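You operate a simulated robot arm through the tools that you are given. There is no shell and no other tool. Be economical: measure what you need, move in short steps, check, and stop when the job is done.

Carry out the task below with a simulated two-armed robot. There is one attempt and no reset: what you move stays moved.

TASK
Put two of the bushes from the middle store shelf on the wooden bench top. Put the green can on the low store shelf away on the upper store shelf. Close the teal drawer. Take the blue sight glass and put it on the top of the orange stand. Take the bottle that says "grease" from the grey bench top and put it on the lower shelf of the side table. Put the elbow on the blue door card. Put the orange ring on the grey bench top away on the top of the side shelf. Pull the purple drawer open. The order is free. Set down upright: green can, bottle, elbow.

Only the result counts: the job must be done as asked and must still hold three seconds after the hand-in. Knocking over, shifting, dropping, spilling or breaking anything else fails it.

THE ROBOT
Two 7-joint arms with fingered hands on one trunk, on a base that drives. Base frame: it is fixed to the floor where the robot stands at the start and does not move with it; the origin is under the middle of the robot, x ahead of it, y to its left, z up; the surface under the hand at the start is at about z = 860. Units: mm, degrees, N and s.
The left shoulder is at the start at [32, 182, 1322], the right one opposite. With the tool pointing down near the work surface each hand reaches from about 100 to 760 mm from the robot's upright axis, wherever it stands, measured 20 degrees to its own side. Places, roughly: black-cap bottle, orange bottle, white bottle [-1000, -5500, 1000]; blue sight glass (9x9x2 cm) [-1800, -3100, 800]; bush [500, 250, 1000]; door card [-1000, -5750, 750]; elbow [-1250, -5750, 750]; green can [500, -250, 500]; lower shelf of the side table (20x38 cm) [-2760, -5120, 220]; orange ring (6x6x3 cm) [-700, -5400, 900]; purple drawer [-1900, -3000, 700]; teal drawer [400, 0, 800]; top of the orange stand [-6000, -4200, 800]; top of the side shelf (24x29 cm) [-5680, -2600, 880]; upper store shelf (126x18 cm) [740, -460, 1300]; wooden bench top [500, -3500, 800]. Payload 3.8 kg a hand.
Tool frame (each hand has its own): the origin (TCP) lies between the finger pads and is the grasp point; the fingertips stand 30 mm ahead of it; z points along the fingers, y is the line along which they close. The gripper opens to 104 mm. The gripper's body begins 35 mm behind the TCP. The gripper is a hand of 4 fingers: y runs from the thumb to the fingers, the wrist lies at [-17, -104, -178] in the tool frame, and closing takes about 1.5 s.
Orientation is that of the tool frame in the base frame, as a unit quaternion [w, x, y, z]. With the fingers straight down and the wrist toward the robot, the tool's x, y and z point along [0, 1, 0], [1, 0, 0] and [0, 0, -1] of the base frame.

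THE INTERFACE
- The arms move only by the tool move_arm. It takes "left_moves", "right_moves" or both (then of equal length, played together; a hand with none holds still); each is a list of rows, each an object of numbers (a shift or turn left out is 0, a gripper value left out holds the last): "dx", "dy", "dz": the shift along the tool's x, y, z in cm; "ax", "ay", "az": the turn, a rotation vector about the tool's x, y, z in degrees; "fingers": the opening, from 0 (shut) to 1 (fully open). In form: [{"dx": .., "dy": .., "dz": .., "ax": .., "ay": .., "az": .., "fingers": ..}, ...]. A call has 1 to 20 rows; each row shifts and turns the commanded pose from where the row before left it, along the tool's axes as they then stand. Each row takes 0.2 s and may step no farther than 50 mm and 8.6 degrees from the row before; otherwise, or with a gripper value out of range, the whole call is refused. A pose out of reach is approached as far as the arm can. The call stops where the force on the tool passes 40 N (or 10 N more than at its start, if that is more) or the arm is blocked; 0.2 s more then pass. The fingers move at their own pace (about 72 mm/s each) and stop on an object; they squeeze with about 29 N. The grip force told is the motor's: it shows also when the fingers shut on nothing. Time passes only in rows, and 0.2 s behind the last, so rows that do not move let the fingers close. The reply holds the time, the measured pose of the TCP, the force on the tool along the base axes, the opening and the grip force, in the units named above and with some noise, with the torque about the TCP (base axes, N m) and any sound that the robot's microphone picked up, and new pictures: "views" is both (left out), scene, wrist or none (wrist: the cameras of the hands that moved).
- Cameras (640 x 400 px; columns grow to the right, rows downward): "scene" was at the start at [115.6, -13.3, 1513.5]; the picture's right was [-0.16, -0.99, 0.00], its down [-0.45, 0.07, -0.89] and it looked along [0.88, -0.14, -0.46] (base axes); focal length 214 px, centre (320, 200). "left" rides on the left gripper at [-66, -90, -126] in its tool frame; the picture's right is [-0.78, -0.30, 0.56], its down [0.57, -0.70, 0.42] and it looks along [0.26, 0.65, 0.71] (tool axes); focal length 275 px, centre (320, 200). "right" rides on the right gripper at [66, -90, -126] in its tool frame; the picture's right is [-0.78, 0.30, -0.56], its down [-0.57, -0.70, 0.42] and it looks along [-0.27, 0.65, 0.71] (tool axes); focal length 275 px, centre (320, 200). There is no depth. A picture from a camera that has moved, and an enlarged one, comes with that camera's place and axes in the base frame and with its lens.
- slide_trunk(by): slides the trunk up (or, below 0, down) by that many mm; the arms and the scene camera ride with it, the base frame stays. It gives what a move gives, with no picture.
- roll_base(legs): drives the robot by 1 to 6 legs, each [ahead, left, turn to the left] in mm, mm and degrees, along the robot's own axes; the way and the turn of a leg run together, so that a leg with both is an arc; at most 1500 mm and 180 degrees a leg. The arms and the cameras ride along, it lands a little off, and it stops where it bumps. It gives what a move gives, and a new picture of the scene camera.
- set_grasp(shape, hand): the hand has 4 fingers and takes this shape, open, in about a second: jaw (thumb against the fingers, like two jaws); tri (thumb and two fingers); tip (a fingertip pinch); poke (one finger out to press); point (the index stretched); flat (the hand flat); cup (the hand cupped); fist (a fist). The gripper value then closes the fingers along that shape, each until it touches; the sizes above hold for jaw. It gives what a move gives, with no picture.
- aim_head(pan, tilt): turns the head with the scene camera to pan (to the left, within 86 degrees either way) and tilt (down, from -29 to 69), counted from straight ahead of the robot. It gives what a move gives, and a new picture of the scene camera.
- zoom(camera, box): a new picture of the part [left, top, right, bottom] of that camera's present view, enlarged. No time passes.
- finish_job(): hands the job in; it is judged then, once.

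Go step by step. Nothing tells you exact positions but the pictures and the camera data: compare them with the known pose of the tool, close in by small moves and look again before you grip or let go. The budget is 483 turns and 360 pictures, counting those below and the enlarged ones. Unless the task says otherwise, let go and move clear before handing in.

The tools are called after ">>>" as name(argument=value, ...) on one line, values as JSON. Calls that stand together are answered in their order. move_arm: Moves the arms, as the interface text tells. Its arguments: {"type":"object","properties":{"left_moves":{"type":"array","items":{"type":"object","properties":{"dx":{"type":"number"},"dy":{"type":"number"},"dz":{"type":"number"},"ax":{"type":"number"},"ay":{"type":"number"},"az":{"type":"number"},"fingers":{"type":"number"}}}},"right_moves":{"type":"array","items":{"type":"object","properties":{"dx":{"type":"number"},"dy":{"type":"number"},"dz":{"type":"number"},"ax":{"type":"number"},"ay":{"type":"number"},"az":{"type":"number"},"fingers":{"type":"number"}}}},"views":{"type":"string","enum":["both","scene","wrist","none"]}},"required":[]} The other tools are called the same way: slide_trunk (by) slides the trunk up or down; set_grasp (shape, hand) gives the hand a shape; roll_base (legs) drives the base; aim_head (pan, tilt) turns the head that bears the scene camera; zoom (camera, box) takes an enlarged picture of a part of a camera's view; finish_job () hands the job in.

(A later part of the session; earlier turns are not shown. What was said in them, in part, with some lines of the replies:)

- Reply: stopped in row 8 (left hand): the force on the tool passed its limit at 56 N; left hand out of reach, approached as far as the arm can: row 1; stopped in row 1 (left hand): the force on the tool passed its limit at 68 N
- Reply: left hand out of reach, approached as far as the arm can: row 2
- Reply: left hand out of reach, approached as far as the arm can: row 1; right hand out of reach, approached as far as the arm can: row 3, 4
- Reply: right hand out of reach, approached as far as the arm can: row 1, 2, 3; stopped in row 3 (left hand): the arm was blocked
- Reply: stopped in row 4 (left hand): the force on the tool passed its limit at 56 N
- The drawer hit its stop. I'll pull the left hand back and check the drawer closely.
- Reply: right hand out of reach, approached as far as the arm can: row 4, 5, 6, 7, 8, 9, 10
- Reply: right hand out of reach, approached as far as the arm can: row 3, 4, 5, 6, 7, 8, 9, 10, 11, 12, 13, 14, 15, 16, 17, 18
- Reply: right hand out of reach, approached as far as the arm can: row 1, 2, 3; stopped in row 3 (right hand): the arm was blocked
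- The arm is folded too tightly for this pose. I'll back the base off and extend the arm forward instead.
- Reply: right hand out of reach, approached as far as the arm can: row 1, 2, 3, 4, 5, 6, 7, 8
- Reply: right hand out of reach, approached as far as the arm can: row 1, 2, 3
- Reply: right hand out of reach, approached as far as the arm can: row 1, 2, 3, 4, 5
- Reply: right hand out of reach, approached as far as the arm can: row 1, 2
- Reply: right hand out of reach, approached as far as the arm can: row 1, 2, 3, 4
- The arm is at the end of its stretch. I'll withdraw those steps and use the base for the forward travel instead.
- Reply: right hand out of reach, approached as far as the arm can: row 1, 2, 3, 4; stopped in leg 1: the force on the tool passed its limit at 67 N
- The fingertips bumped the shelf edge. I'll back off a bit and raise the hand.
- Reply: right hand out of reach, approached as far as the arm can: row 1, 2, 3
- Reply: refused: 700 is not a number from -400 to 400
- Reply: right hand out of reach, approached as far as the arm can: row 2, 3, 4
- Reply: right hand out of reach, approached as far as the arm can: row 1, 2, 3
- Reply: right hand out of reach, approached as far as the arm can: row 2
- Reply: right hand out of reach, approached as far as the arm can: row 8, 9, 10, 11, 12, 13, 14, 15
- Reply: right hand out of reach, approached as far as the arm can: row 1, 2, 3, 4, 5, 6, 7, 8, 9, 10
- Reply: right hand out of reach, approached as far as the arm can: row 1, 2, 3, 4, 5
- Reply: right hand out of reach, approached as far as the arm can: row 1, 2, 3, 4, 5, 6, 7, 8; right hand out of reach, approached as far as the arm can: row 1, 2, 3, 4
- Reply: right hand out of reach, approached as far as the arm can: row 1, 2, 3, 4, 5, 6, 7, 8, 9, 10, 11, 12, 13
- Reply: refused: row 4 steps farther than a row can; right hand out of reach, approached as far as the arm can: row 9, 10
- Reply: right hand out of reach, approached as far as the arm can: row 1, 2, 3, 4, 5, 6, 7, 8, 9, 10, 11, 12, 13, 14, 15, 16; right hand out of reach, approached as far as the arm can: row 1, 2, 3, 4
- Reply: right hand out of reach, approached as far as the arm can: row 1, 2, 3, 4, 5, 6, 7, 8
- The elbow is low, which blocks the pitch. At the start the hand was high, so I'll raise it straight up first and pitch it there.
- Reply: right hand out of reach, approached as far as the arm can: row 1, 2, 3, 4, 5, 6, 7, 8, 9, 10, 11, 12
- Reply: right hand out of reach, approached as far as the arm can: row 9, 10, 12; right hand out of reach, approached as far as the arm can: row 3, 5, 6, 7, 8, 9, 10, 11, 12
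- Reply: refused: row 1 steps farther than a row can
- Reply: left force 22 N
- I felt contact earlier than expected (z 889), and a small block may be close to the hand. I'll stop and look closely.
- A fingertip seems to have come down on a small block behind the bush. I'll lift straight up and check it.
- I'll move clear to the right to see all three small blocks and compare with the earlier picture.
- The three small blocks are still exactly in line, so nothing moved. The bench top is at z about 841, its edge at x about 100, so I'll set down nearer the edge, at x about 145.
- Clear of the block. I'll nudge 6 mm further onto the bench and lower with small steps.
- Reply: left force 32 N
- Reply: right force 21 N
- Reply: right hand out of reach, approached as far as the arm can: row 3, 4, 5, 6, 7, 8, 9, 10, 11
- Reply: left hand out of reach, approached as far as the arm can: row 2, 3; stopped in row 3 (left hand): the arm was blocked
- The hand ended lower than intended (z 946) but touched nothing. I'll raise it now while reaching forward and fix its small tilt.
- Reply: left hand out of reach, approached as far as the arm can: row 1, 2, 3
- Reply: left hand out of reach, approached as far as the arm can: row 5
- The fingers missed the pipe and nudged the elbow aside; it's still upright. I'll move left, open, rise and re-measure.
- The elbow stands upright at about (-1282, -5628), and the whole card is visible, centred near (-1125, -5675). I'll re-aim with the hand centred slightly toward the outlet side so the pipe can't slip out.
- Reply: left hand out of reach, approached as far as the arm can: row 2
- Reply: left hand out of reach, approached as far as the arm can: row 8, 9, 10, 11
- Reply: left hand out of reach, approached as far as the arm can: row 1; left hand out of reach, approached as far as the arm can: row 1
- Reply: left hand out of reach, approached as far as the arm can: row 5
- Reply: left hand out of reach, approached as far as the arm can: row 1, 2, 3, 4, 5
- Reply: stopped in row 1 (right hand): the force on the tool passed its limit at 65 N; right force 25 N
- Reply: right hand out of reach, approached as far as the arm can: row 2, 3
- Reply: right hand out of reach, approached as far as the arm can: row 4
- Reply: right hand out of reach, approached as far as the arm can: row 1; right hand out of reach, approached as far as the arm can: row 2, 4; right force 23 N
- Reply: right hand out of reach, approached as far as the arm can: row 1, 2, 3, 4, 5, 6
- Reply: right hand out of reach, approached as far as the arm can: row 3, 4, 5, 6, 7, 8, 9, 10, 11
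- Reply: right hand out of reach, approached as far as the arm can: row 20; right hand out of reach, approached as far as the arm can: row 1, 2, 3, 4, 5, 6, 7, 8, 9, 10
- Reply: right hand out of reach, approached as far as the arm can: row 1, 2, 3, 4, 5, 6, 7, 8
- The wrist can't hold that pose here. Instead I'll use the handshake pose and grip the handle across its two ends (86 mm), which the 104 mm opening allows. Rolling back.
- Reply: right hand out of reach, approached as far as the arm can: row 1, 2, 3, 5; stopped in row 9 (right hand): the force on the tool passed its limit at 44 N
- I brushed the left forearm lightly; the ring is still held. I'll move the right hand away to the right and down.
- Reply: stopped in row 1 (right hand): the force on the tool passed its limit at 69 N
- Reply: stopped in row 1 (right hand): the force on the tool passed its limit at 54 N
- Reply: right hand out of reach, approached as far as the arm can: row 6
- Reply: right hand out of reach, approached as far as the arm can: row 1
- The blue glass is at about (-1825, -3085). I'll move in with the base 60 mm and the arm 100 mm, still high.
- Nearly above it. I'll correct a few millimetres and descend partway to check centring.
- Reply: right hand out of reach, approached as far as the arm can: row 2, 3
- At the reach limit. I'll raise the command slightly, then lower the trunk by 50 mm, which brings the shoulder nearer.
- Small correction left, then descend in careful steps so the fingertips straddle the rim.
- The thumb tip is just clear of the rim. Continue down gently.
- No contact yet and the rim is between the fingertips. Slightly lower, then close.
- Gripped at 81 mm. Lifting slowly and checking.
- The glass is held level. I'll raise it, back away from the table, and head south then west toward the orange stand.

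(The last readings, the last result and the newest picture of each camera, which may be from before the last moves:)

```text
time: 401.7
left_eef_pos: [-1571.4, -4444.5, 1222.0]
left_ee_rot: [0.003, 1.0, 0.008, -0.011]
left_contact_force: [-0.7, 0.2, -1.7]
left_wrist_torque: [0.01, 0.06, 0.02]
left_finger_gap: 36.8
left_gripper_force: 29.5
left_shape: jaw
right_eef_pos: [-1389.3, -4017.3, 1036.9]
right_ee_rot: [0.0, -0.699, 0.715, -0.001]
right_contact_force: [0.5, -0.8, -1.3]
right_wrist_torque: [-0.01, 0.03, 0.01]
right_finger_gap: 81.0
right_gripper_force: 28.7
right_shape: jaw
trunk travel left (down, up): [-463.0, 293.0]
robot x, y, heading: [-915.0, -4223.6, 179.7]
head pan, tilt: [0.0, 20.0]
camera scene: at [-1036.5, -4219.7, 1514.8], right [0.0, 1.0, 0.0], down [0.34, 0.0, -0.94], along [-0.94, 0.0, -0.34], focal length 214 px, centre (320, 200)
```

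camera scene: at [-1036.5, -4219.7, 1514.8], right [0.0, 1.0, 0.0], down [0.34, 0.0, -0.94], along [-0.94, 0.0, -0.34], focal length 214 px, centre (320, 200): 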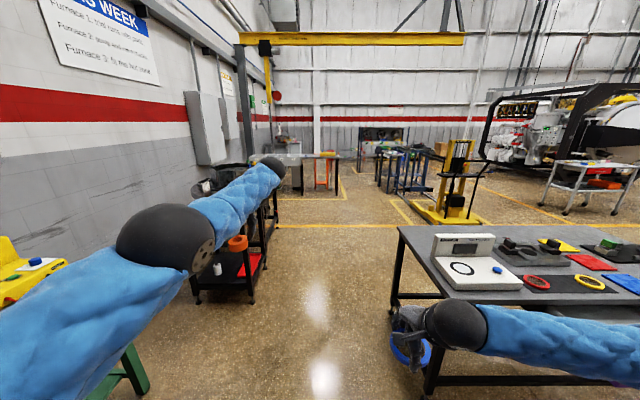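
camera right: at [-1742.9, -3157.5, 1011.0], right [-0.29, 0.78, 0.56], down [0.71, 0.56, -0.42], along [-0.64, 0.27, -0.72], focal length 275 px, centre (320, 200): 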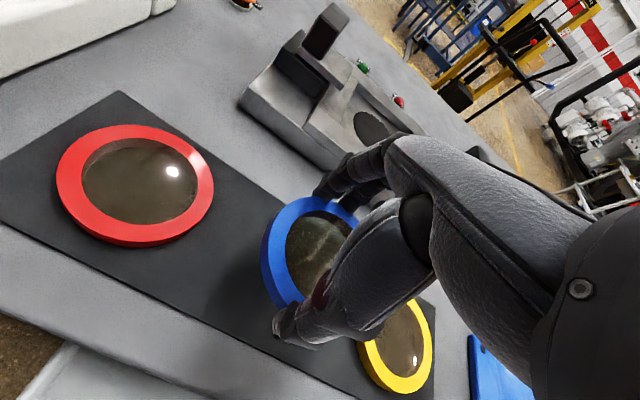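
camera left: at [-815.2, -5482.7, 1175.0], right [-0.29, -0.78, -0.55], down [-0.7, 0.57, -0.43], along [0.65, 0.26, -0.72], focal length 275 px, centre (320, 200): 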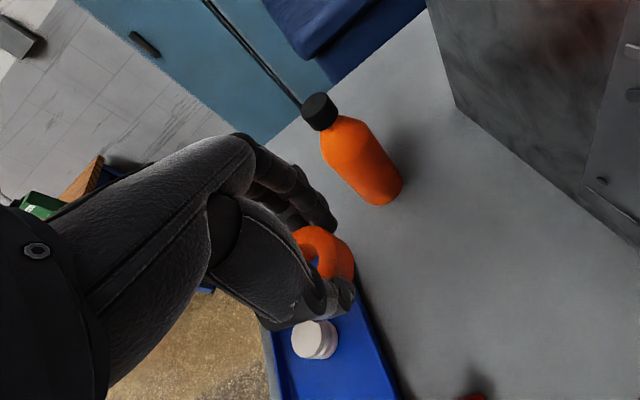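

The corridor west is clear. I'll drive along it.

>>> roll_base(legs=[[1400, 70, 0], [1400, 0, 0], [800, 0, 0]])

>>> aim_head(pan=-35, tilt=20)

```text
time: 419.1
left_eef_pos: [-5158.2, -4469.2, 1222.6]
left_ee_rot: [0.003, 1.0, -0.003, -0.012]
left_contact_force: [-0.1, -0.8, -3.3]
left_wrist_torque: [-0.01, 0.04, -0.02]
left_finger_gap: 36.7
left_gripper_force: 28.7
left_shape: jaw
right_eef_pos: [-4968.3, -4045.8, 1037.2]
right_ee_rot: [0.0, -0.692, 0.721, -0.002]
right_contact_force: [0.0, -0.8, -2.4]
right_wrist_torque: [-0.03, 0.01, -0.02]
right_finger_gap: 80.8
right_gripper_force: 28.8
right_shape: jaw
trunk travel left (down, up): [-463.0, 293.0]
robot x, y, heading: [-4498.8, -4260.7, 178.3]
head pan, tilt: [0.0, 20.0]
camera scene: at [-4620.5, -4255.3, 1514.8], right [0.02, 1.0, 0.0], down [0.34, -0.01, -0.94], along [-0.94, 0.02, -0.34], focal length 214 px, centre (320, 200)
```

scene: 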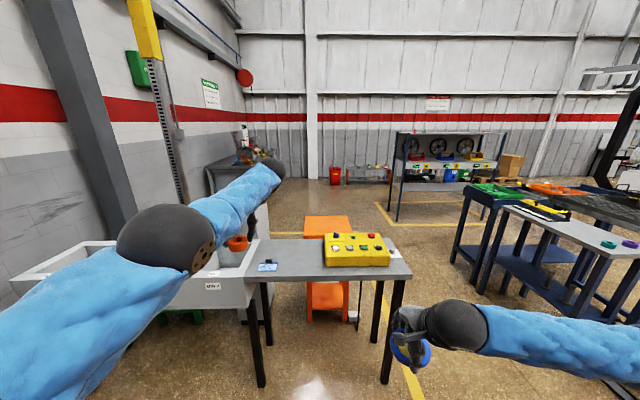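

```text
time: 420.1
left_eef_pos: [-5158.9, -4469.5, 1221.7]
left_ee_rot: [0.003, 1.0, -0.003, -0.012]
left_contact_force: [0.2, -1.0, -2.5]
left_wrist_torque: [-0.02, 0.01, 0.06]
left_finger_gap: 36.7
left_gripper_force: 29.0
left_shape: jaw
right_eef_pos: [-4968.2, -4046.2, 1037.0]
right_ee_rot: [0.0, -0.692, 0.722, -0.001]
right_contact_force: [-0.1, -0.3, -0.5]
right_wrist_torque: [0.0, -0.01, 0.0]
right_finger_gap: 80.6
right_gripper_force: 29.1
right_shape: jaw
trunk travel left (down, up): [-463.0, 293.0]
robot x, y, heading: [-4497.1, -4260.6, 178.6]
head pan, tilt: [-35.0, 20.0]
camera scene: at [-4602.0, -4202.4, 1514.9], right [0.59, 0.81, 0.0], down [0.28, -0.2, -0.94], along [-0.76, 0.56, -0.34], focal length 214 px, centre (320, 200)
```

scene: 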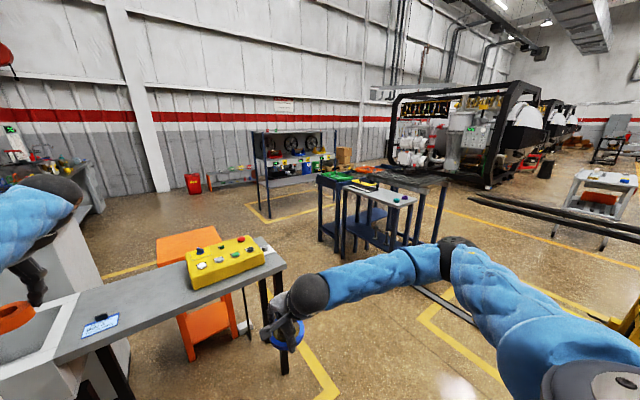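

The orange stand is behind the grey table with the yellow box; I'll reach it from the north. First the ring: I'll move north and look at the side shelf near (-5680, -2600).

>>> roll_base(legs=[[0, -700, 1.5]])

>>> aim_head(pan=-40, tilt=25)

>>> zoom(camera="scene", box=[160, 100, 480, 300])

```text
time: 423.8
left_eef_pos: [-5146.3, -3813.5, 1222.4]
left_ee_rot: [0.004, 1.0, 0.014, -0.013]
left_contact_force: [-0.2, 0.0, -1.7]
left_wrist_torque: [-0.01, -0.01, 0.01]
left_finger_gap: 36.8
left_gripper_force: 28.7
left_shape: jaw
right_eef_pos: [-4970.9, -3383.8, 1038.2]
right_ee_rot: [0.0, -0.704, 0.71, 0.0]
right_contact_force: [-1.1, -0.5, -1.8]
right_wrist_torque: [0.01, 0.0, 0.01]
right_finger_gap: 80.6
right_gripper_force: 28.7
right_shape: jaw
trunk travel left (down, up): [-463.0, 293.0]
robot x, y, heading: [-4495.6, -3579.6, -179.2]
head pan, tilt: [-35.0, 20.0]
camera scene: at [-4598.9, -3528.0, 1514.9], right [0.57, 0.82, 0.0], down [0.28, -0.19, -0.94], along [-0.78, 0.53, -0.34], focal length 214 px, centre (320, 200)
```

scene: 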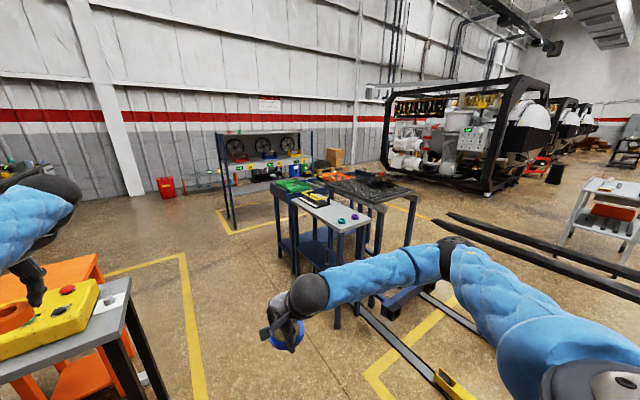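

```text
time: 424.5
left_eef_pos: [-5145.6, -3815.6, 1221.9]
left_ee_rot: [0.003, 1.0, 0.013, -0.012]
left_contact_force: [-0.2, -0.3, -2.8]
left_wrist_torque: [0.01, 0.03, 0.0]
left_finger_gap: 36.6
left_gripper_force: 29.1
left_shape: jaw
right_eef_pos: [-4970.6, -3383.7, 1037.6]
right_ee_rot: [0.0, -0.704, 0.71, -0.001]
right_contact_force: [-0.2, -0.8, -1.5]
right_wrist_torque: [0.0, 0.01, 0.01]
right_finger_gap: 80.7
right_gripper_force: 29.5
right_shape: jaw
trunk travel left (down, up): [-463.0, 293.0]
robot x, y, heading: [-4493.4, -3581.5, -179.6]
head pan, tilt: [-40.0, 25.0]
camera scene: at [-4593.2, -3522.8, 1506.8], right [0.63, 0.77, 0.0], down [0.33, -0.27, -0.91], along [-0.7, 0.58, -0.42], focal length 214 px, centre (320, 200)
```

scene: 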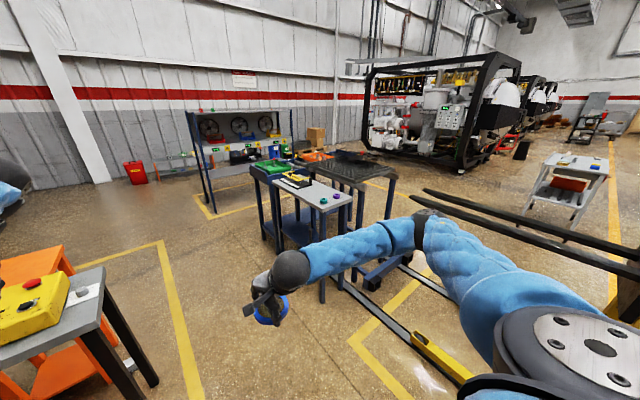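

```text
2.00 times, centred on (320, 200) of scene
camera zoom: at [-4593.2, -3522.8, 1506.8], right [0.63, 0.77, 0.0], down [0.33, -0.27, -0.91], along [-0.7, 0.58, -0.42], focal length 429 px, centre (320, 200)
```

zoom: 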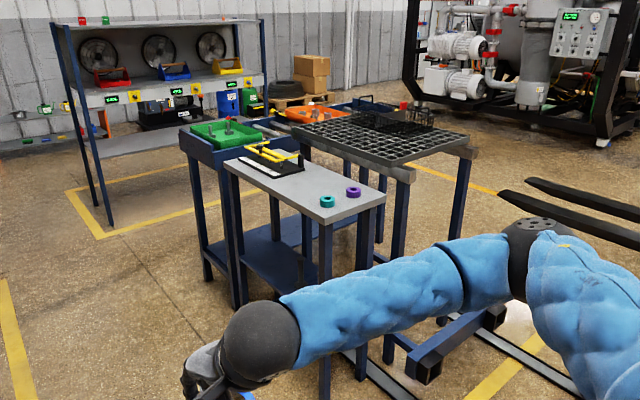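

The side shelf is the grey-topped blue table with teal and purple rings; fork arms lie on the floor at its east end, so I'll approach from the south, facing north.

>>> roll_base(legs=[[0, -130, 0], [1000, 0, 0], [0, 0, -90]])

>>> aim_head(pan=10, tilt=35)

```text
time: 434.4
left_eef_pos: [-5755.1, -2819.0, 1221.4]
left_ee_rot: [-0.007, 0.722, -0.692, -0.011]
left_contact_force: [0.3, -0.4, -2.0]
left_wrist_torque: [0.01, 0.02, 0.02]
left_finger_gap: 36.5
left_gripper_force: 29.3
left_shape: jaw
right_eef_pos: [-5323.6, -2986.4, 1037.5]
right_ee_rot: [-0.001, -0.004, 1.0, -0.001]
right_contact_force: [-0.3, 0.1, -2.3]
right_wrist_torque: [-0.02, 0.08, -0.01]
right_finger_gap: 80.8
right_gripper_force: 29.1
right_shape: jaw
trunk travel left (down, up): [-463.0, 293.0]
robot x, y, heading: [-5513.2, -3468.0, 91.6]
head pan, tilt: [-40.0, 25.0]
camera scene: at [-5456.6, -3365.5, 1506.8], right [0.78, -0.62, 0.0], down [-0.26, -0.33, -0.91], along [0.56, 0.71, -0.42], focal length 214 px, centre (320, 200)
```

scene: 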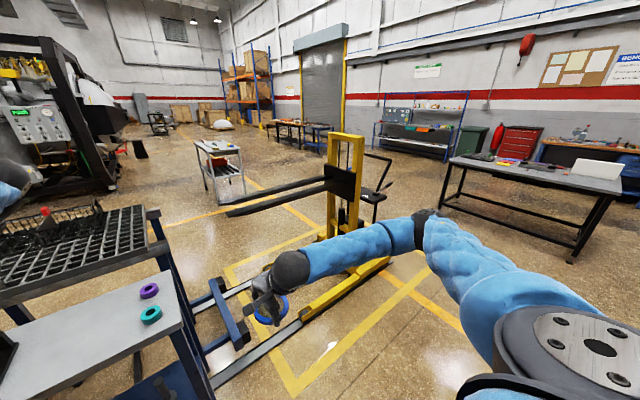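

```text
time: 435.6
left_eef_pos: [-5755.5, -2817.8, 1222.3]
left_ee_rot: [-0.005, 0.722, -0.692, -0.012]
left_contact_force: [0.1, -0.3, -2.0]
left_wrist_torque: [0.03, -0.01, 0.01]
left_finger_gap: 36.6
left_gripper_force: 29.4
left_shape: jaw
right_eef_pos: [-5322.4, -2986.9, 1036.9]
right_ee_rot: [-0.001, -0.003, 1.0, 0.0]
right_contact_force: [-0.4, 0.7, -1.4]
right_wrist_torque: [0.01, 0.02, 0.03]
right_finger_gap: 80.5
right_gripper_force: 28.7
right_shape: jaw
trunk travel left (down, up): [-463.0, 293.0]
robot x, y, heading: [-5509.0, -3468.7, 91.4]
head pan, tilt: [10.0, 35.0]
camera scene: at [-5531.6, -3351.1, 1491.0], right [0.98, 0.2, 0.0], down [0.11, -0.56, -0.82], along [-0.16, 0.8, -0.57], focal length 214 px, centre (320, 200)
```

scene: 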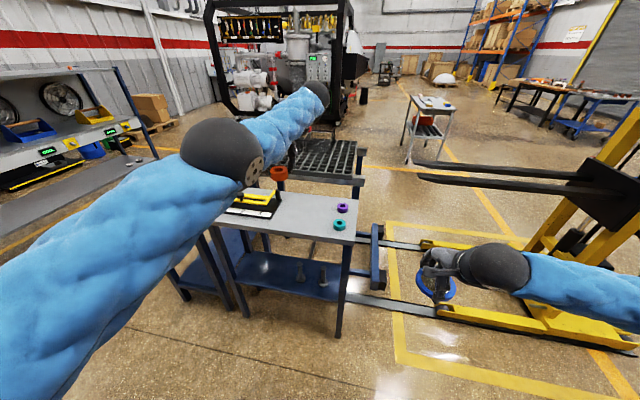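

The free spot on the shelf top is around (-5735, -2615), between the rings and the yellow rack. I'll drive the left hand over it.

>>> roll_base(legs=[[195, -25, -1.4]])

>>> zoom(camera="left", box=[0, 0, 640, 400])

```text
time: 437.2
left_eef_pos: [-5715.8, -2616.6, 1222.5]
left_ee_rot: [-0.006, 0.714, -0.7, -0.01]
left_contact_force: [0.3, -0.1, -3.1]
left_wrist_torque: [0.02, 0.05, 0.01]
left_finger_gap: 36.7
left_gripper_force: 28.4
left_shape: jaw
right_eef_pos: [-5288.8, -2796.4, 1038.3]
right_ee_rot: [-0.001, 0.008, 1.0, -0.001]
right_contact_force: [0.4, 0.1, -1.1]
right_wrist_torque: [-0.04, 0.02, -0.02]
right_finger_gap: 80.1
right_gripper_force: 28.9
right_shape: jaw
trunk travel left (down, up): [-463.0, 293.0]
robot x, y, heading: [-5490.1, -3274.1, 90.4]
head pan, tilt: [10.0, 35.0]
camera scene: at [-5505.8, -3154.8, 1490.9], right [0.98, 0.17, 0.0], down [0.1, -0.57, -0.82], along [-0.14, 0.81, -0.57], focal length 214 px, centre (320, 200)
```

scene: 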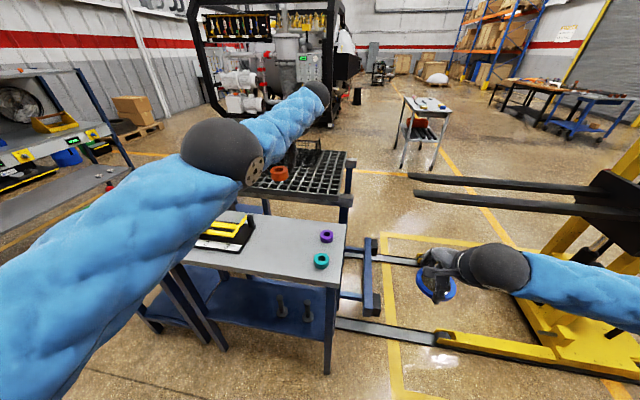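

```text
1.00 times, centred on (320, 200) of left (not enlarged: the box is as wide or as high as the picture)
camera zoom: at [-5626.5, -2552.8, 1348.6], right [0.28, 0.79, -0.54], down [0.71, -0.55, -0.44], along [-0.65, -0.26, -0.72], focal length 275 px, centre (320, 200)
```

zoom: 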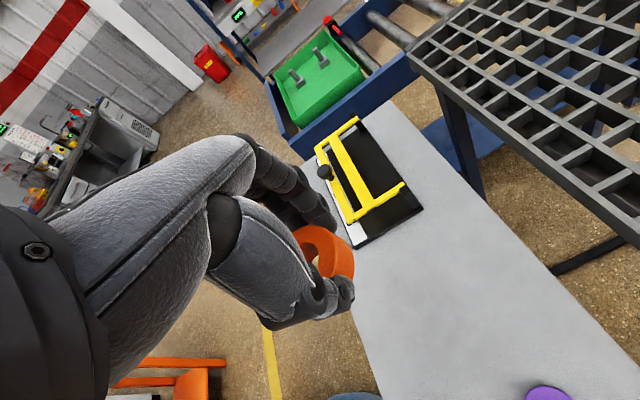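

I'll shift 30 mm left, toward the middle of the free area, and descend.

>>> move_arm(left_moves=[{"dy": 3, "dz": 2}, {"dz": 4}, {"dz": 4}, {"dz": 4}, {"dz": 4}, {"dz": 4}, {"dz": 4}], views="both")

```text
time: 438.8
left_eef_pos: [-5747.6, -2623.1, 976.6]
left_ee_rot: [-0.006, 0.713, -0.701, -0.01]
left_contact_force: [-0.2, 0.1, -2.0]
left_wrist_torque: [0.04, 0.0, 0.01]
left_finger_gap: 36.5
left_gripper_force: 29.0
left_shape: jaw
left hand out of reach, approached as far as the arm can: row 1, 6, 7
right_eef_pos: [-5289.3, -2797.3, 1037.1]
right_ee_rot: [0.0, 0.009, 1.0, -0.002]
right_contact_force: [1.0, 0.4, -1.4]
right_wrist_torque: [-0.02, 0.02, 0.01]
right_finger_gap: 80.6
right_gripper_force: 29.3
right_shape: jaw
trunk travel left (down, up): [-463.0, 293.0]
robot x, y, heading: [-5490.6, -3273.7, 89.9]
head pan, tilt: [10.0, 35.0]
camera scene: at [-5506.9, -3155.3, 1490.9], right [0.98, 0.17, 0.0], down [0.1, -0.57, -0.82], along [-0.14, 0.81, -0.57], focal length 214 px, centre (320, 200)
camera left: at [-5657.5, -2560.2, 1104.2], right [0.28, 0.79, -0.54], down [0.71, -0.55, -0.44], along [-0.65, -0.26, -0.72], focal length 275 px, centre (320, 200)
```

scene: 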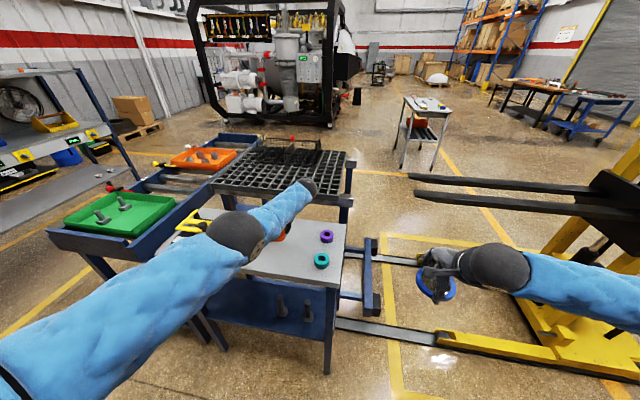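
left: 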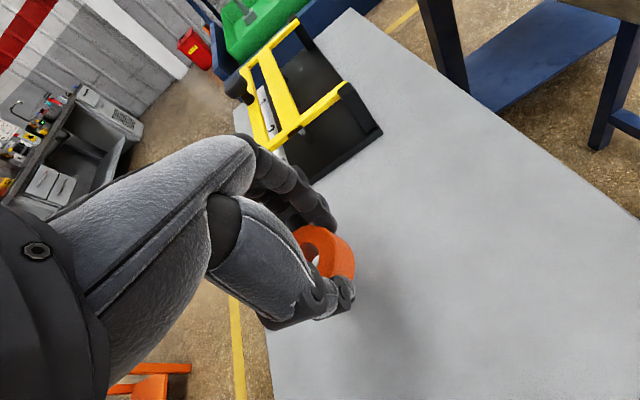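

Near the reach limit; I'll move the base forward 60 mm and keep the hand over the same spot while lowering.

>>> roll_base(legs=[[60, 0, 0]])

>>> move_arm(left_moves=[{"dx": 3}, {"dx": 3}, {"dz": 2}, {"dz": 1}], views="wrist")

```text
time: 439.8
left_eef_pos: [-5747.8, -2563.6, 975.6]
left_ee_rot: [-0.006, 0.713, -0.701, -0.009]
left_contact_force: [0.0, 0.5, -2.6]
left_wrist_torque: [0.02, -0.02, 0.01]
left_finger_gap: 36.4
left_gripper_force: 29.1
left_shape: jaw
right_eef_pos: [-5289.0, -2736.0, 1036.9]
right_ee_rot: [0.0, 0.009, 1.0, -0.003]
right_contact_force: [-0.2, 0.6, -2.2]
right_wrist_torque: [-0.01, 0.06, 0.01]
right_finger_gap: 80.3
right_gripper_force: 29.2
right_shape: jaw
trunk travel left (down, up): [-463.0, 293.0]
robot x, y, heading: [-5492.4, -3212.6, 90.1]
head pan, tilt: [10.0, 35.0]
camera scene: at [-5506.3, -3093.4, 1490.7], right [0.98, 0.17, 0.0], down [0.1, -0.57, -0.82], along [-0.14, 0.8, -0.58], focal length 214 px, centre (320, 200)
```

scene: 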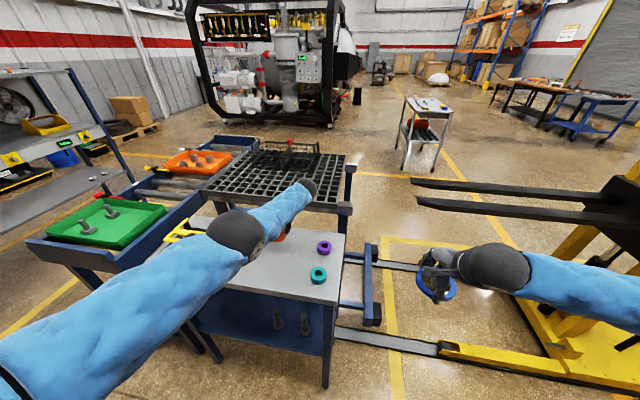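

```text
time: 440.8
left_eef_pos: [-5738.5, -2580.2, 933.2]
left_ee_rot: [-0.007, 0.714, -0.7, -0.01]
left_contact_force: [0.0, 0.0, -2.7]
left_wrist_torque: [0.04, 0.02, 0.02]
left_finger_gap: 36.7
left_gripper_force: 29.2
left_shape: jaw
left hand out of reach, approached as far as the arm can: row 1, 2, 3
right_eef_pos: [-5288.7, -2739.5, 1037.8]
right_ee_rot: [-0.001, 0.009, 1.0, -0.002]
right_contact_force: [-0.6, 0.3, -0.7]
right_wrist_torque: [0.0, 0.03, -0.04]
right_finger_gap: 80.6
right_gripper_force: 28.7
right_shape: jaw
trunk travel left (down, up): [-463.0, 293.0]
robot x, y, heading: [-5490.3, -3210.8, 90.3]
head pan, tilt: [10.0, 35.0]
camera left: at [-5649.0, -2516.3, 1060.5], right [0.28, 0.79, -0.54], down [0.71, -0.55, -0.44], along [-0.65, -0.26, -0.72], focal length 275 px, centre (320, 200)
```

left: 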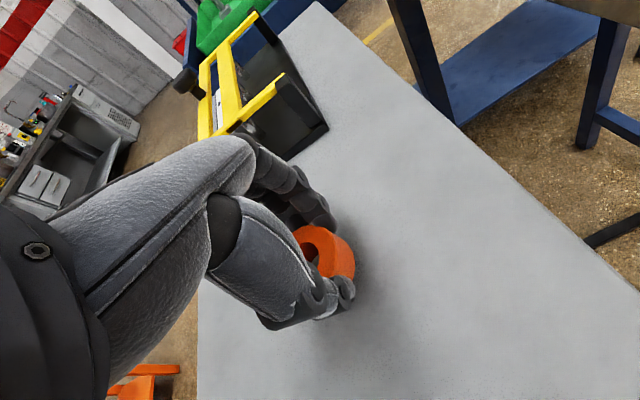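

Over a clear area. Lowering finely to contact.

>>> move_arm(left_moves=[{"dz": 0.8}, {"dz": 0.5}, {"dz": 0.4}, {"dz": 0.4}], views="none")

>>> move_arm(left_moves=[{"dz": 0.3}, {"dz": 0.3}, {}], views="none")

```text
time: 441.8
left_eef_pos: [-5739.3, -2587.0, 916.4]
left_ee_rot: [-0.007, 0.714, -0.7, -0.013]
left_contact_force: [0.0, 4.4, 10.8]
left_wrist_torque: [-0.05, -0.02, -0.08]
left_finger_gap: 36.4
left_gripper_force: 29.5
left_shape: jaw
left hand out of reach, approached as far as the arm can: row 1, 4
right_eef_pos: [-5288.3, -2738.4, 1039.7]
right_ee_rot: [-0.002, 0.009, 1.0, -0.001]
right_contact_force: [0.1, -0.2, -1.8]
right_wrist_torque: [-0.01, 0.01, 0.0]
right_finger_gap: 80.5
right_gripper_force: 28.8
right_shape: jaw
trunk travel left (down, up): [-463.0, 293.0]
robot x, y, heading: [-5490.5, -3213.7, 90.1]
head pan, tilt: [10.0, 35.0]
```

```text
time: 442.6
left_eef_pos: [-5740.6, -2588.0, 916.4]
left_ee_rot: [-0.01, 0.713, -0.701, -0.017]
left_contact_force: [-2.5, 6.0, 33.7]
left_wrist_torque: [-0.06, 0.18, -0.13]
left_finger_gap: 38.1
left_gripper_force: 29.0
left_shape: jaw
right_eef_pos: [-5287.9, -2740.1, 1038.7]
right_ee_rot: [-0.001, 0.009, 1.0, 0.0]
right_contact_force: [0.3, -0.5, -1.6]
right_wrist_torque: [-0.01, 0.01, 0.03]
right_finger_gap: 80.5
right_gripper_force: 28.8
right_shape: jaw
trunk travel left (down, up): [-463.0, 293.0]
robot x, y, heading: [-5489.9, -3209.0, 90.0]
head pan, tilt: [10.0, 35.0]
```

Contact. I'll ease up, open, and rise.

>>> move_arm(left_moves=[{"dz": -0.5}, {"fingers": 0.5}, {"fingers": 0.75}, {}, {}, {}], views="wrist")

>>> move_arm(left_moves=[{"dz": -2}, {"dz": -4}, {"dz": -4}, {"dz": -4}, {"dz": -4}], views="wrist")

```text
time: 443.9
left_eef_pos: [-5739.5, -2589.0, 912.8]
left_ee_rot: [-0.007, 0.714, -0.701, -0.01]
left_contact_force: [0.9, -0.5, 0.3]
left_wrist_torque: [-0.03, 0.0, -0.01]
left_finger_gap: 77.7
left_gripper_force: 0.2
left_shape: jaw
right_eef_pos: [-5288.3, -2738.2, 1037.8]
right_ee_rot: [-0.001, 0.008, 1.0, -0.002]
right_contact_force: [-0.2, -0.4, -1.5]
right_wrist_torque: [0.01, 0.02, 0.03]
right_finger_gap: 80.5
right_gripper_force: 28.5
right_shape: jaw
trunk travel left (down, up): [-463.0, 293.0]
robot x, y, heading: [-5491.0, -3209.8, 90.0]
head pan, tilt: [10.0, 35.0]
camera left: at [-5650.4, -2524.8, 1039.8], right [0.28, 0.79, -0.54], down [0.71, -0.55, -0.44], along [-0.65, -0.26, -0.72], focal length 275 px, centre (320, 200)
```

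left: 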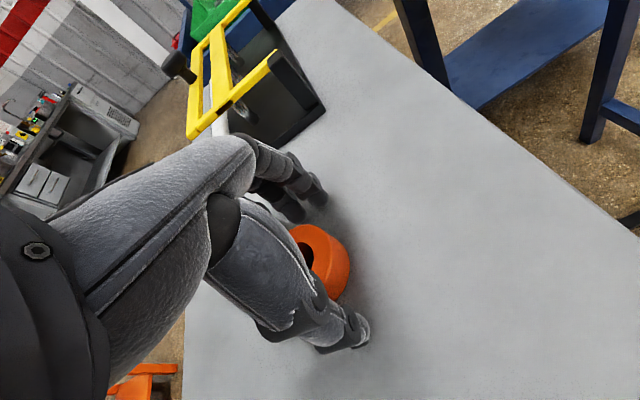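

```text
time: 445.1
left_eef_pos: [-5738.4, -2591.8, 1093.9]
left_ee_rot: [-0.006, 0.715, -0.699, -0.01]
left_contact_force: [-0.1, -0.6, 0.3]
left_wrist_torque: [0.01, 0.01, -0.05]
left_finger_gap: 77.8
left_gripper_force: 0.1
left_shape: jaw
right_eef_pos: [-5289.3, -2738.3, 1038.5]
right_ee_rot: [-0.001, 0.009, 1.0, -0.001]
right_contact_force: [0.5, -0.4, -1.8]
right_wrist_torque: [-0.01, 0.02, -0.02]
right_finger_gap: 80.7
right_gripper_force: 29.4
right_shape: jaw
trunk travel left (down, up): [-463.0, 293.0]
robot x, y, heading: [-5491.4, -3211.7, 90.0]
head pan, tilt: [10.0, 35.0]
camera left: at [-5649.3, -2528.6, 1220.0], right [0.28, 0.79, -0.54], down [0.71, -0.55, -0.44], along [-0.65, -0.26, -0.72], focal length 275 px, centre (320, 200)
```

left: 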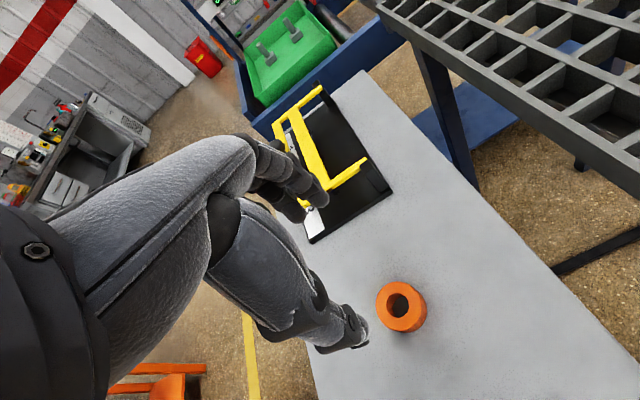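

The ring sits on the side shelf top. Now for the orange stand: I'll back off, shift west and turn to face south.

>>> roll_base(legs=[[-270, 0, 0], [0, 330, 0], [0, 0, 90]])

>>> aim_head(pan=60, tilt=30)

```text
time: 452.6
left_eef_pos: [-6450.0, -3710.6, 1091.5]
left_ee_rot: [0.002, 1.0, -0.01, -0.012]
left_contact_force: [0.4, -0.1, -0.3]
left_wrist_torque: [0.0, 0.03, 0.0]
left_finger_gap: 77.8
left_gripper_force: 0.1
left_shape: jaw
right_eef_pos: [-6286.4, -3266.2, 1037.6]
right_ee_rot: [0.002, -0.687, 0.727, -0.002]
right_contact_force: [0.3, 0.7, -2.0]
right_wrist_torque: [-0.01, -0.06, 0.0]
right_finger_gap: 80.3
right_gripper_force: 29.3
right_shape: jaw
trunk travel left (down, up): [-463.0, 293.0]
robot x, y, heading: [-5820.2, -3490.1, 177.9]
head pan, tilt: [10.0, 35.0]
camera scene: at [-5935.5, -3495.9, 1491.1], right [-0.14, 0.99, 0.0], down [0.57, 0.08, -0.82], along [-0.81, -0.11, -0.57], focal length 214 px, centre (320, 200)
```

scene: 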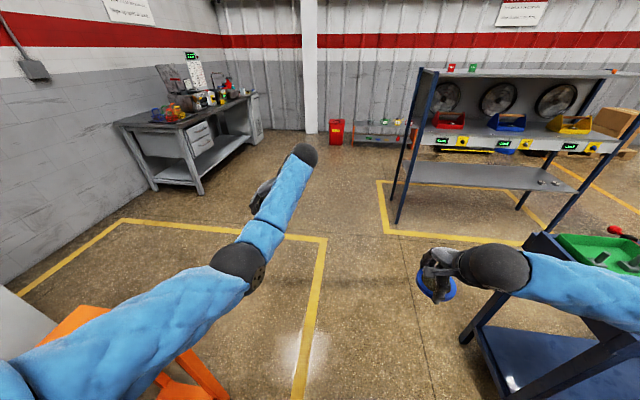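

```text
time: 453.8
left_eef_pos: [-6449.7, -3710.4, 1092.1]
left_ee_rot: [0.002, 1.0, -0.01, -0.012]
left_contact_force: [-0.5, -0.3, -0.6]
left_wrist_torque: [0.01, 0.0, 0.0]
left_finger_gap: 77.8
left_gripper_force: 0.0
left_shape: jaw
right_eef_pos: [-6288.0, -3266.0, 1037.5]
right_ee_rot: [0.0, -0.687, 0.727, -0.002]
right_contact_force: [0.3, 0.0, -2.0]
right_wrist_torque: [-0.01, -0.02, -0.02]
right_finger_gap: 80.3
right_gripper_force: 28.7
right_shape: jaw
trunk travel left (down, up): [-463.0, 293.0]
robot x, y, heading: [-5819.1, -3489.6, 178.0]
head pan, tilt: [60.0, 30.0]
camera scene: at [-5896.4, -3560.3, 1498.9], right [-0.85, 0.53, 0.0], down [0.27, 0.42, -0.87], along [-0.46, -0.73, -0.5], focal length 214 px, centre (320, 200)
```

scene: 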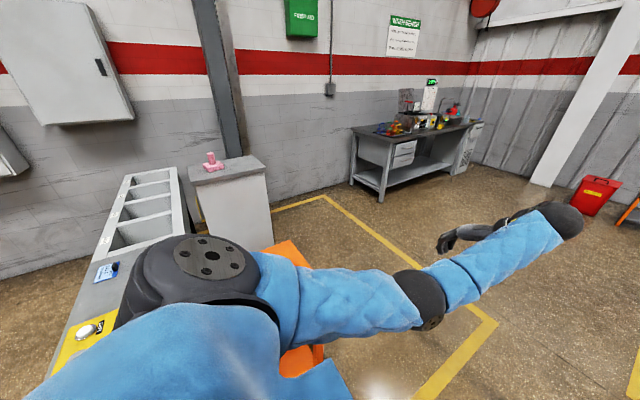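

>>> roll_base(legs=[[0, 0, 92]])

>>> aim_head(pan=-15, tilt=40)

```text
time: 458.1
left_eef_pos: [-5575.3, -4106.0, 1091.4]
left_ee_rot: [0.01, 0.702, 0.712, -0.006]
left_contact_force: [-0.2, -0.9, -0.2]
left_wrist_torque: [0.05, 0.0, 0.01]
left_finger_gap: 77.6
left_gripper_force: 0.1
left_shape: jaw
right_eef_pos: [-6024.0, -3960.5, 1037.0]
right_ee_rot: [-0.002, 1.0, -0.009, 0.0]
right_contact_force: [0.5, -0.6, -1.4]
right_wrist_torque: [-0.02, 0.0, -0.01]
right_finger_gap: 80.4
right_gripper_force: 28.6
right_shape: jaw
trunk travel left (down, up): [-463.0, 293.0]
robot x, y, heading: [-5822.2, -3486.3, -90.2]
head pan, tilt: [60.0, 30.0]
camera scene: at [-5742.7, -3557.7, 1498.9], right [-0.5, -0.86, 0.0], down [-0.43, 0.25, -0.87], along [0.75, -0.43, -0.5], focal length 214 px, centre (320, 200)
```

scene: 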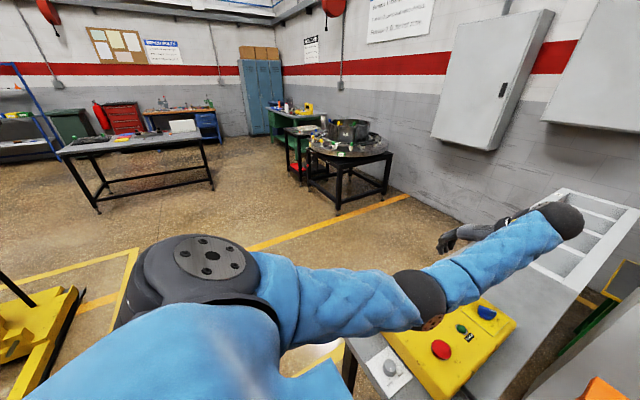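

```text
time: 459.5
left_eef_pos: [-5574.5, -4106.7, 1092.0]
left_ee_rot: [0.011, 0.701, 0.713, -0.007]
left_contact_force: [0.4, -0.5, 0.0]
left_wrist_torque: [0.0, -0.01, 0.03]
left_finger_gap: 77.8
left_gripper_force: 0.0
left_shape: jaw
right_eef_pos: [-6023.3, -3959.5, 1038.7]
right_ee_rot: [-0.002, 1.0, -0.011, 0.0]
right_contact_force: [0.5, 0.1, -1.3]
right_wrist_torque: [0.03, -0.03, -0.01]
right_finger_gap: 80.1
right_gripper_force: 28.6
right_shape: jaw
trunk travel left (down, up): [-463.0, 293.0]
robot x, y, heading: [-5818.4, -3482.6, -90.3]
head pan, tilt: [-15.0, 40.0]
camera scene: at [-5843.2, -3594.4, 1483.5], right [-0.97, 0.26, 0.0], down [0.17, 0.62, -0.77], along [-0.2, -0.74, -0.64], focal length 214 px, centre (320, 200)
```

scene: 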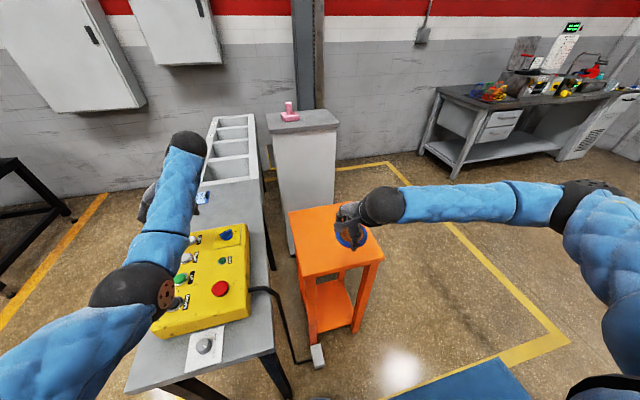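

The orange stand's empty top is straight ahead of the right hand, centred about (-6036, -4165). I'll extend over it and start down.

>>> move_arm(right_moves=[{"dy": 4.5, "dx": -0.4}, {"dy": 4.5, "dx": -0.4}, {"dy": 4.5, "dx": -0.4}, {"dy": 4.5}, {"dz": 4}, {"dz": 4}], views="both")

```text
time: 460.9
left_eef_pos: [-5573.9, -4107.0, 1090.1]
left_ee_rot: [0.01, 0.701, 0.713, -0.006]
left_contact_force: [-0.1, -1.2, 0.0]
left_wrist_torque: [0.02, -0.02, -0.01]
left_finger_gap: 77.9
left_gripper_force: 0.2
left_shape: jaw
right_eef_pos: [-6039.3, -4138.9, 957.2]
right_ee_rot: [-0.002, 1.0, -0.009, 0.0]
right_contact_force: [0.3, 0.0, -0.8]
right_wrist_torque: [-0.01, -0.03, 0.03]
right_finger_gap: 80.3
right_gripper_force: 28.7
right_shape: jaw
trunk travel left (down, up): [-463.0, 293.0]
robot x, y, heading: [-5822.1, -3486.6, -90.1]
head pan, tilt: [-15.0, 40.0]
camera scene: at [-5842.9, -3595.3, 1483.4], right [-0.97, 0.26, 0.0], down [0.17, 0.62, -0.77], along [-0.2, -0.74, -0.64], focal length 214 px, centre (320, 200)
camera right: at [-5972.0, -4049.2, 1082.7], right [-0.78, -0.28, 0.56], down [-0.56, 0.71, -0.42], along [-0.28, -0.64, -0.72], focal length 275 px, centre (320, 200)
```

scene: 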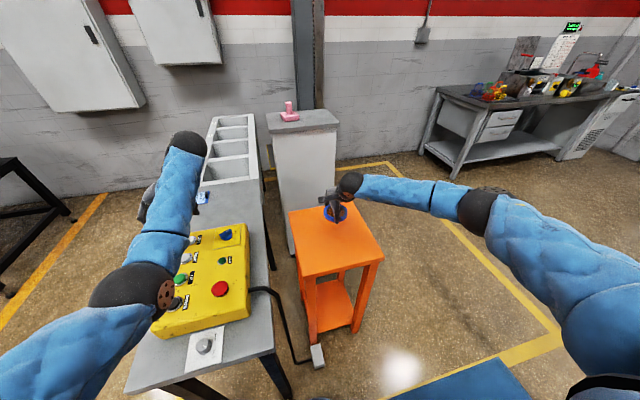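
right: 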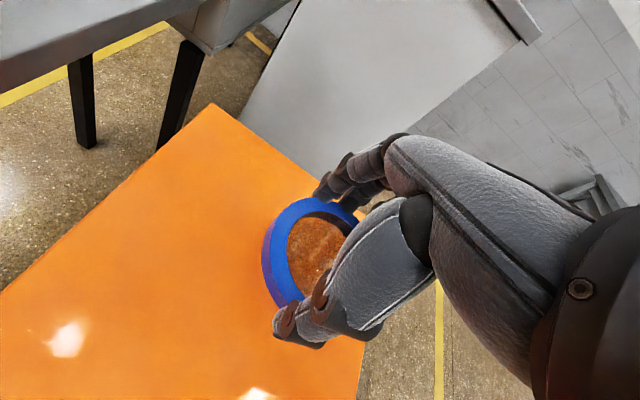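

The spot below the glass is well inside the orange top. Lowering.

>>> move_arm(right_moves=[{"dz": 3}, {"dz": 3}, {"dz": 2}, {"dz": 1}], views="wrist")

```text
time: 461.9
left_eef_pos: [-5574.6, -4106.6, 1092.7]
left_ee_rot: [0.011, 0.701, 0.713, -0.007]
left_contact_force: [-0.4, -0.2, -0.5]
left_wrist_torque: [0.0, 0.0, -0.03]
left_finger_gap: 77.5
left_gripper_force: 0.0
left_shape: jaw
right_eef_pos: [-6038.9, -4139.0, 869.7]
right_ee_rot: [-0.002, 1.0, -0.01, 0.0]
right_contact_force: [-0.9, 0.1, -1.1]
right_wrist_torque: [0.01, -0.06, -0.01]
right_finger_gap: 80.1
right_gripper_force: 29.1
right_shape: jaw
trunk travel left (down, up): [-463.0, 293.0]
robot x, y, heading: [-5823.9, -3486.5, -90.0]
head pan, tilt: [-15.0, 40.0]
camera right: at [-5971.4, -4049.3, 993.5], right [-0.78, -0.28, 0.56], down [-0.56, 0.71, -0.42], along [-0.28, -0.64, -0.72], focal length 275 px, centre (320, 200)
```

right: 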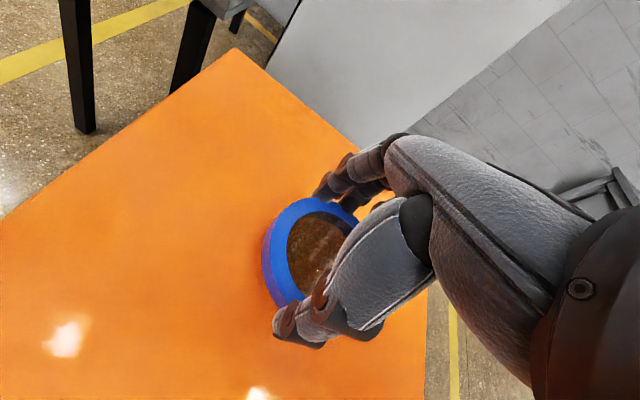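

>>> move_arm(right_moves=[{"dz": 0.8}, {"dz": 0.6}, {"dz": 0.5}, {"dz": 0.4}, {}], views="none")

>>> move_arm(right_moves=[{"dz": 0.4}, {"dz": 0.3}, {}], views="none")

```text
time: 463.1
left_eef_pos: [-5573.9, -4105.9, 1090.4]
left_ee_rot: [0.01, 0.702, 0.712, -0.007]
left_contact_force: [0.5, -0.6, -0.2]
left_wrist_torque: [0.0, -0.01, 0.01]
left_finger_gap: 77.7
left_gripper_force: 0.1
left_shape: jaw
right_eef_pos: [-6038.5, -4140.0, 845.0]
right_ee_rot: [-0.002, 1.0, -0.009, 0.0]
right_contact_force: [-0.6, -0.8, -0.8]
right_wrist_torque: [-0.01, -0.04, 0.02]
right_finger_gap: 80.1
right_gripper_force: 28.8
right_shape: jaw
trunk travel left (down, up): [-463.0, 293.0]
robot x, y, heading: [-5820.0, -3486.6, -90.1]
head pan, tilt: [-15.0, 40.0]
```

```text
time: 463.9
left_eef_pos: [-5574.3, -4107.9, 1090.9]
left_ee_rot: [0.011, 0.701, 0.713, -0.007]
left_contact_force: [-0.5, 0.9, -0.6]
left_wrist_torque: [-0.03, 0.0, 0.0]
left_finger_gap: 77.6
left_gripper_force: 0.0
left_shape: jaw
right_eef_pos: [-6038.1, -4138.1, 837.7]
right_ee_rot: [-0.001, 1.0, -0.011, 0.0]
right_contact_force: [-0.2, -0.1, -1.5]
right_wrist_torque: [0.01, -0.01, 0.0]
right_finger_gap: 80.3
right_gripper_force: 28.7
right_shape: jaw
trunk travel left (down, up): [-463.0, 293.0]
robot x, y, heading: [-5824.0, -3484.4, -89.9]
head pan, tilt: [-15.0, 40.0]
```

>>> move_arm(right_moves=[{"dz": 0.3}, {"dz": 0.3}, {}], views="none")

>>> move_arm(right_moves=[{"dz": 0.2}, {"dz": 0.2}, {}], views="wrist")

```text
time: 464.7
left_eef_pos: [-5573.9, -4107.2, 1092.8]
left_ee_rot: [0.011, 0.701, 0.713, -0.006]
left_contact_force: [0.2, 0.3, 0.0]
left_wrist_torque: [-0.02, -0.04, 0.01]
left_finger_gap: 78.0
left_gripper_force: 0.1
left_shape: jaw
right_eef_pos: [-6040.4, -4138.6, 831.8]
right_ee_rot: [-0.002, 1.0, -0.01, 0.001]
right_contact_force: [0.4, -0.1, -1.0]
right_wrist_torque: [0.03, 0.03, 0.05]
right_finger_gap: 80.2
right_gripper_force: 29.1
right_shape: jaw
trunk travel left (down, up): [-463.0, 293.0]
robot x, y, heading: [-5819.5, -3487.8, -90.2]
head pan, tilt: [-15.0, 40.0]
```

```text
time: 465.5
left_eef_pos: [-5573.5, -4104.6, 1092.6]
left_ee_rot: [0.011, 0.701, 0.713, -0.007]
left_contact_force: [-0.6, 0.7, -0.3]
left_wrist_torque: [0.01, -0.03, -0.02]
left_finger_gap: 77.8
left_gripper_force: 0.1
left_shape: jaw
right_eef_pos: [-6040.0, -4138.8, 829.5]
right_ee_rot: [0.0, 1.0, -0.01, 0.001]
right_contact_force: [-2.3, 0.0, 16.7]
right_wrist_torque: [0.09, 0.07, -0.07]
right_finger_gap: 79.7
right_gripper_force: 28.8
right_shape: jaw
trunk travel left (down, up): [-463.0, 293.0]
robot x, y, heading: [-5820.2, -3487.4, -89.8]
head pan, tilt: [-15.0, 40.0]
camera right: at [-5971.6, -4049.6, 955.3], right [-0.78, -0.28, 0.56], down [-0.56, 0.71, -0.43], along [-0.28, -0.64, -0.71], focal length 275 px, centre (320, 200)
```

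right: 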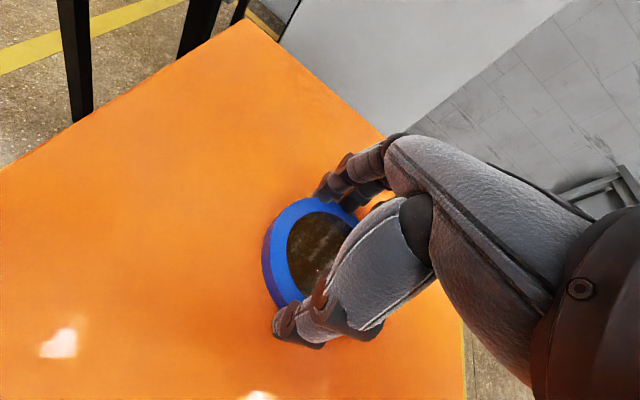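

The glass touches the stand. Ease up a millimetre, open, and rise.

>>> move_arm(right_moves=[{"dz": -0.1}, {"fingers": 0.85}, {"fingers": 1}, {}, {}], views="none")

>>> move_arm(right_moves=[{"dz": -1}, {"dz": -2}, {"dz": -4}, {"dz": -4}, {"dz": -4}], views="both")

```text
time: 466.7
left_eef_pos: [-5573.1, -4104.2, 1093.0]
left_ee_rot: [0.011, 0.702, 0.712, -0.007]
left_contact_force: [-0.2, -0.9, -0.1]
left_wrist_torque: [0.0, -0.01, 0.03]
left_finger_gap: 77.9
left_gripper_force: 0.0
left_shape: jaw
right_eef_pos: [-6039.4, -4136.6, 830.0]
right_ee_rot: [0.0, 1.0, -0.01, -0.001]
right_contact_force: [0.0, 5.1, 17.7]
right_wrist_torque: [-0.88, 0.26, -0.11]
right_finger_gap: 100.7
right_gripper_force: 0.1
right_shape: jaw
trunk travel left (down, up): [-463.0, 293.0]
robot x, y, heading: [-5820.7, -3488.2, -90.0]
head pan, tilt: [-15.0, 40.0]
```

```text
time: 467.9
left_eef_pos: [-5575.2, -4107.5, 1091.9]
left_ee_rot: [0.011, 0.702, 0.712, -0.008]
left_contact_force: [-0.7, 0.4, 0.7]
left_wrist_torque: [0.01, 0.02, -0.03]
left_finger_gap: 77.7
left_gripper_force: 0.1
left_shape: jaw
right_eef_pos: [-6037.9, -4138.2, 976.7]
right_ee_rot: [-0.003, 1.0, -0.011, 0.0]
right_contact_force: [-0.5, -0.7, -0.4]
right_wrist_torque: [0.04, 0.01, -0.02]
right_finger_gap: 103.6
right_gripper_force: 0.0
right_shape: jaw
trunk travel left (down, up): [-463.0, 293.0]
robot x, y, heading: [-5819.7, -3486.1, -89.9]
head pan, tilt: [-15.0, 40.0]
camera scene: at [-5843.2, -3594.0, 1483.5], right [-0.97, 0.26, 0.0], down [0.17, 0.62, -0.77], along [-0.2, -0.74, -0.64], focal length 214 px, centre (320, 200)
camera right: at [-5970.7, -4049.8, 1102.1], right [-0.78, -0.28, 0.56], down [-0.56, 0.71, -0.42], along [-0.28, -0.64, -0.72], focal length 275 px, centre (320, 200)
```

scene: 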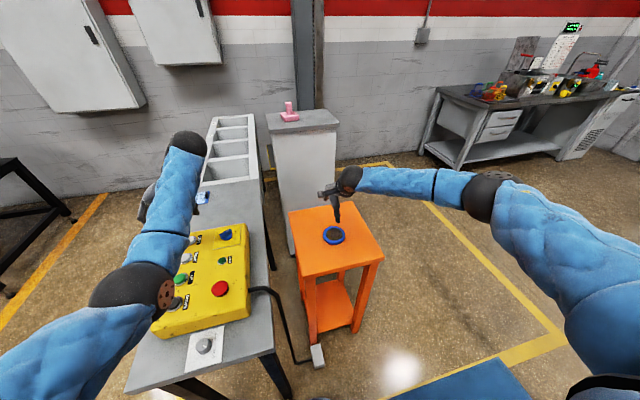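
right: 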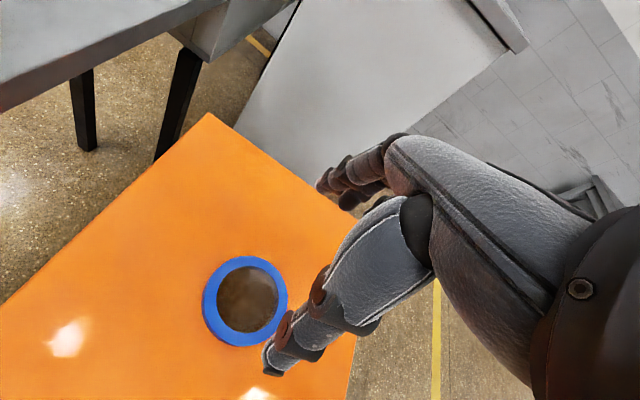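

The glass lies flat on the orange stand. I'll back away clear of everything.

>>> roll_base(legs=[[-250, 0, 0]])

>>> zoom(camera="scene", box=[160, 120, 480, 320])

```text
time: 469.8
left_eef_pos: [-5572.6, -3850.1, 1093.0]
left_ee_rot: [0.011, 0.701, 0.713, -0.007]
left_contact_force: [0.1, -0.7, -0.6]
left_wrist_torque: [0.01, 0.02, 0.01]
left_finger_gap: 77.6
left_gripper_force: 0.0
left_shape: jaw
right_eef_pos: [-6037.5, -3885.2, 977.9]
right_ee_rot: [-0.001, 1.0, -0.009, 0.001]
right_contact_force: [-0.2, 0.3, 0.4]
right_wrist_torque: [-0.04, 0.0, 0.03]
right_finger_gap: 103.9
right_gripper_force: 0.0
right_shape: jaw
trunk travel left (down, up): [-463.0, 293.0]
robot x, y, heading: [-5818.5, -3233.6, -89.7]
head pan, tilt: [-15.0, 40.0]
camera scene: at [-5842.7, -3338.5, 1483.6], right [-0.97, 0.26, 0.0], down [0.17, 0.62, -0.77], along [-0.2, -0.74, -0.64], focal length 214 px, centre (320, 200)
```

scene: 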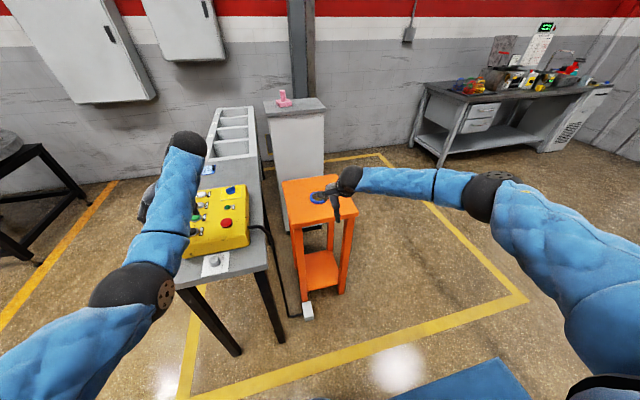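

```text
2.00 times, centred on (320, 220) of scene
camera zoom: at [-5842.7, -3338.5, 1483.6], right [-0.97, 0.26, 0.0], down [0.17, 0.62, -0.77], along [-0.2, -0.74, -0.64], focal length 429 px, centre (320, 160)
```

zoom: 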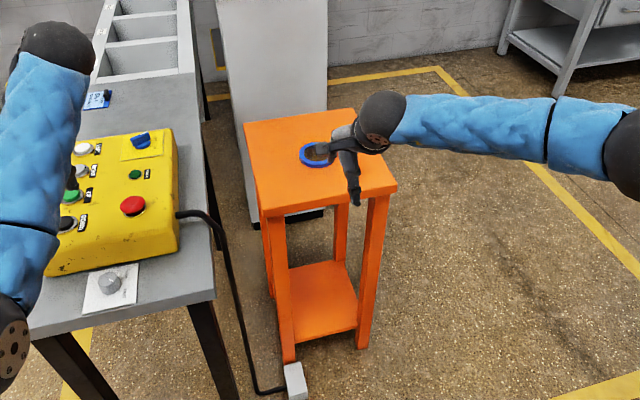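

Both hands are empty and clear, and I saw every item in its asked place, so I'm handing in.

>>> finish_job()

```text
The job is handed in.
```

I finished all eight tasks and handed the job in; the hand-in gave no verdict back. The green can, the grease bottle and the elbow were standing upright when I let go of them.

- **Unplanned contact, wooden bench:** while setting down the first bush, a finger came down on a small block behind it. The three blocks there still lined up afterwards.
- **Unplanned contact, side table:** the grease bottle came down on the edge of the table top on the way to the lower shelf. I could see no shift in the table.
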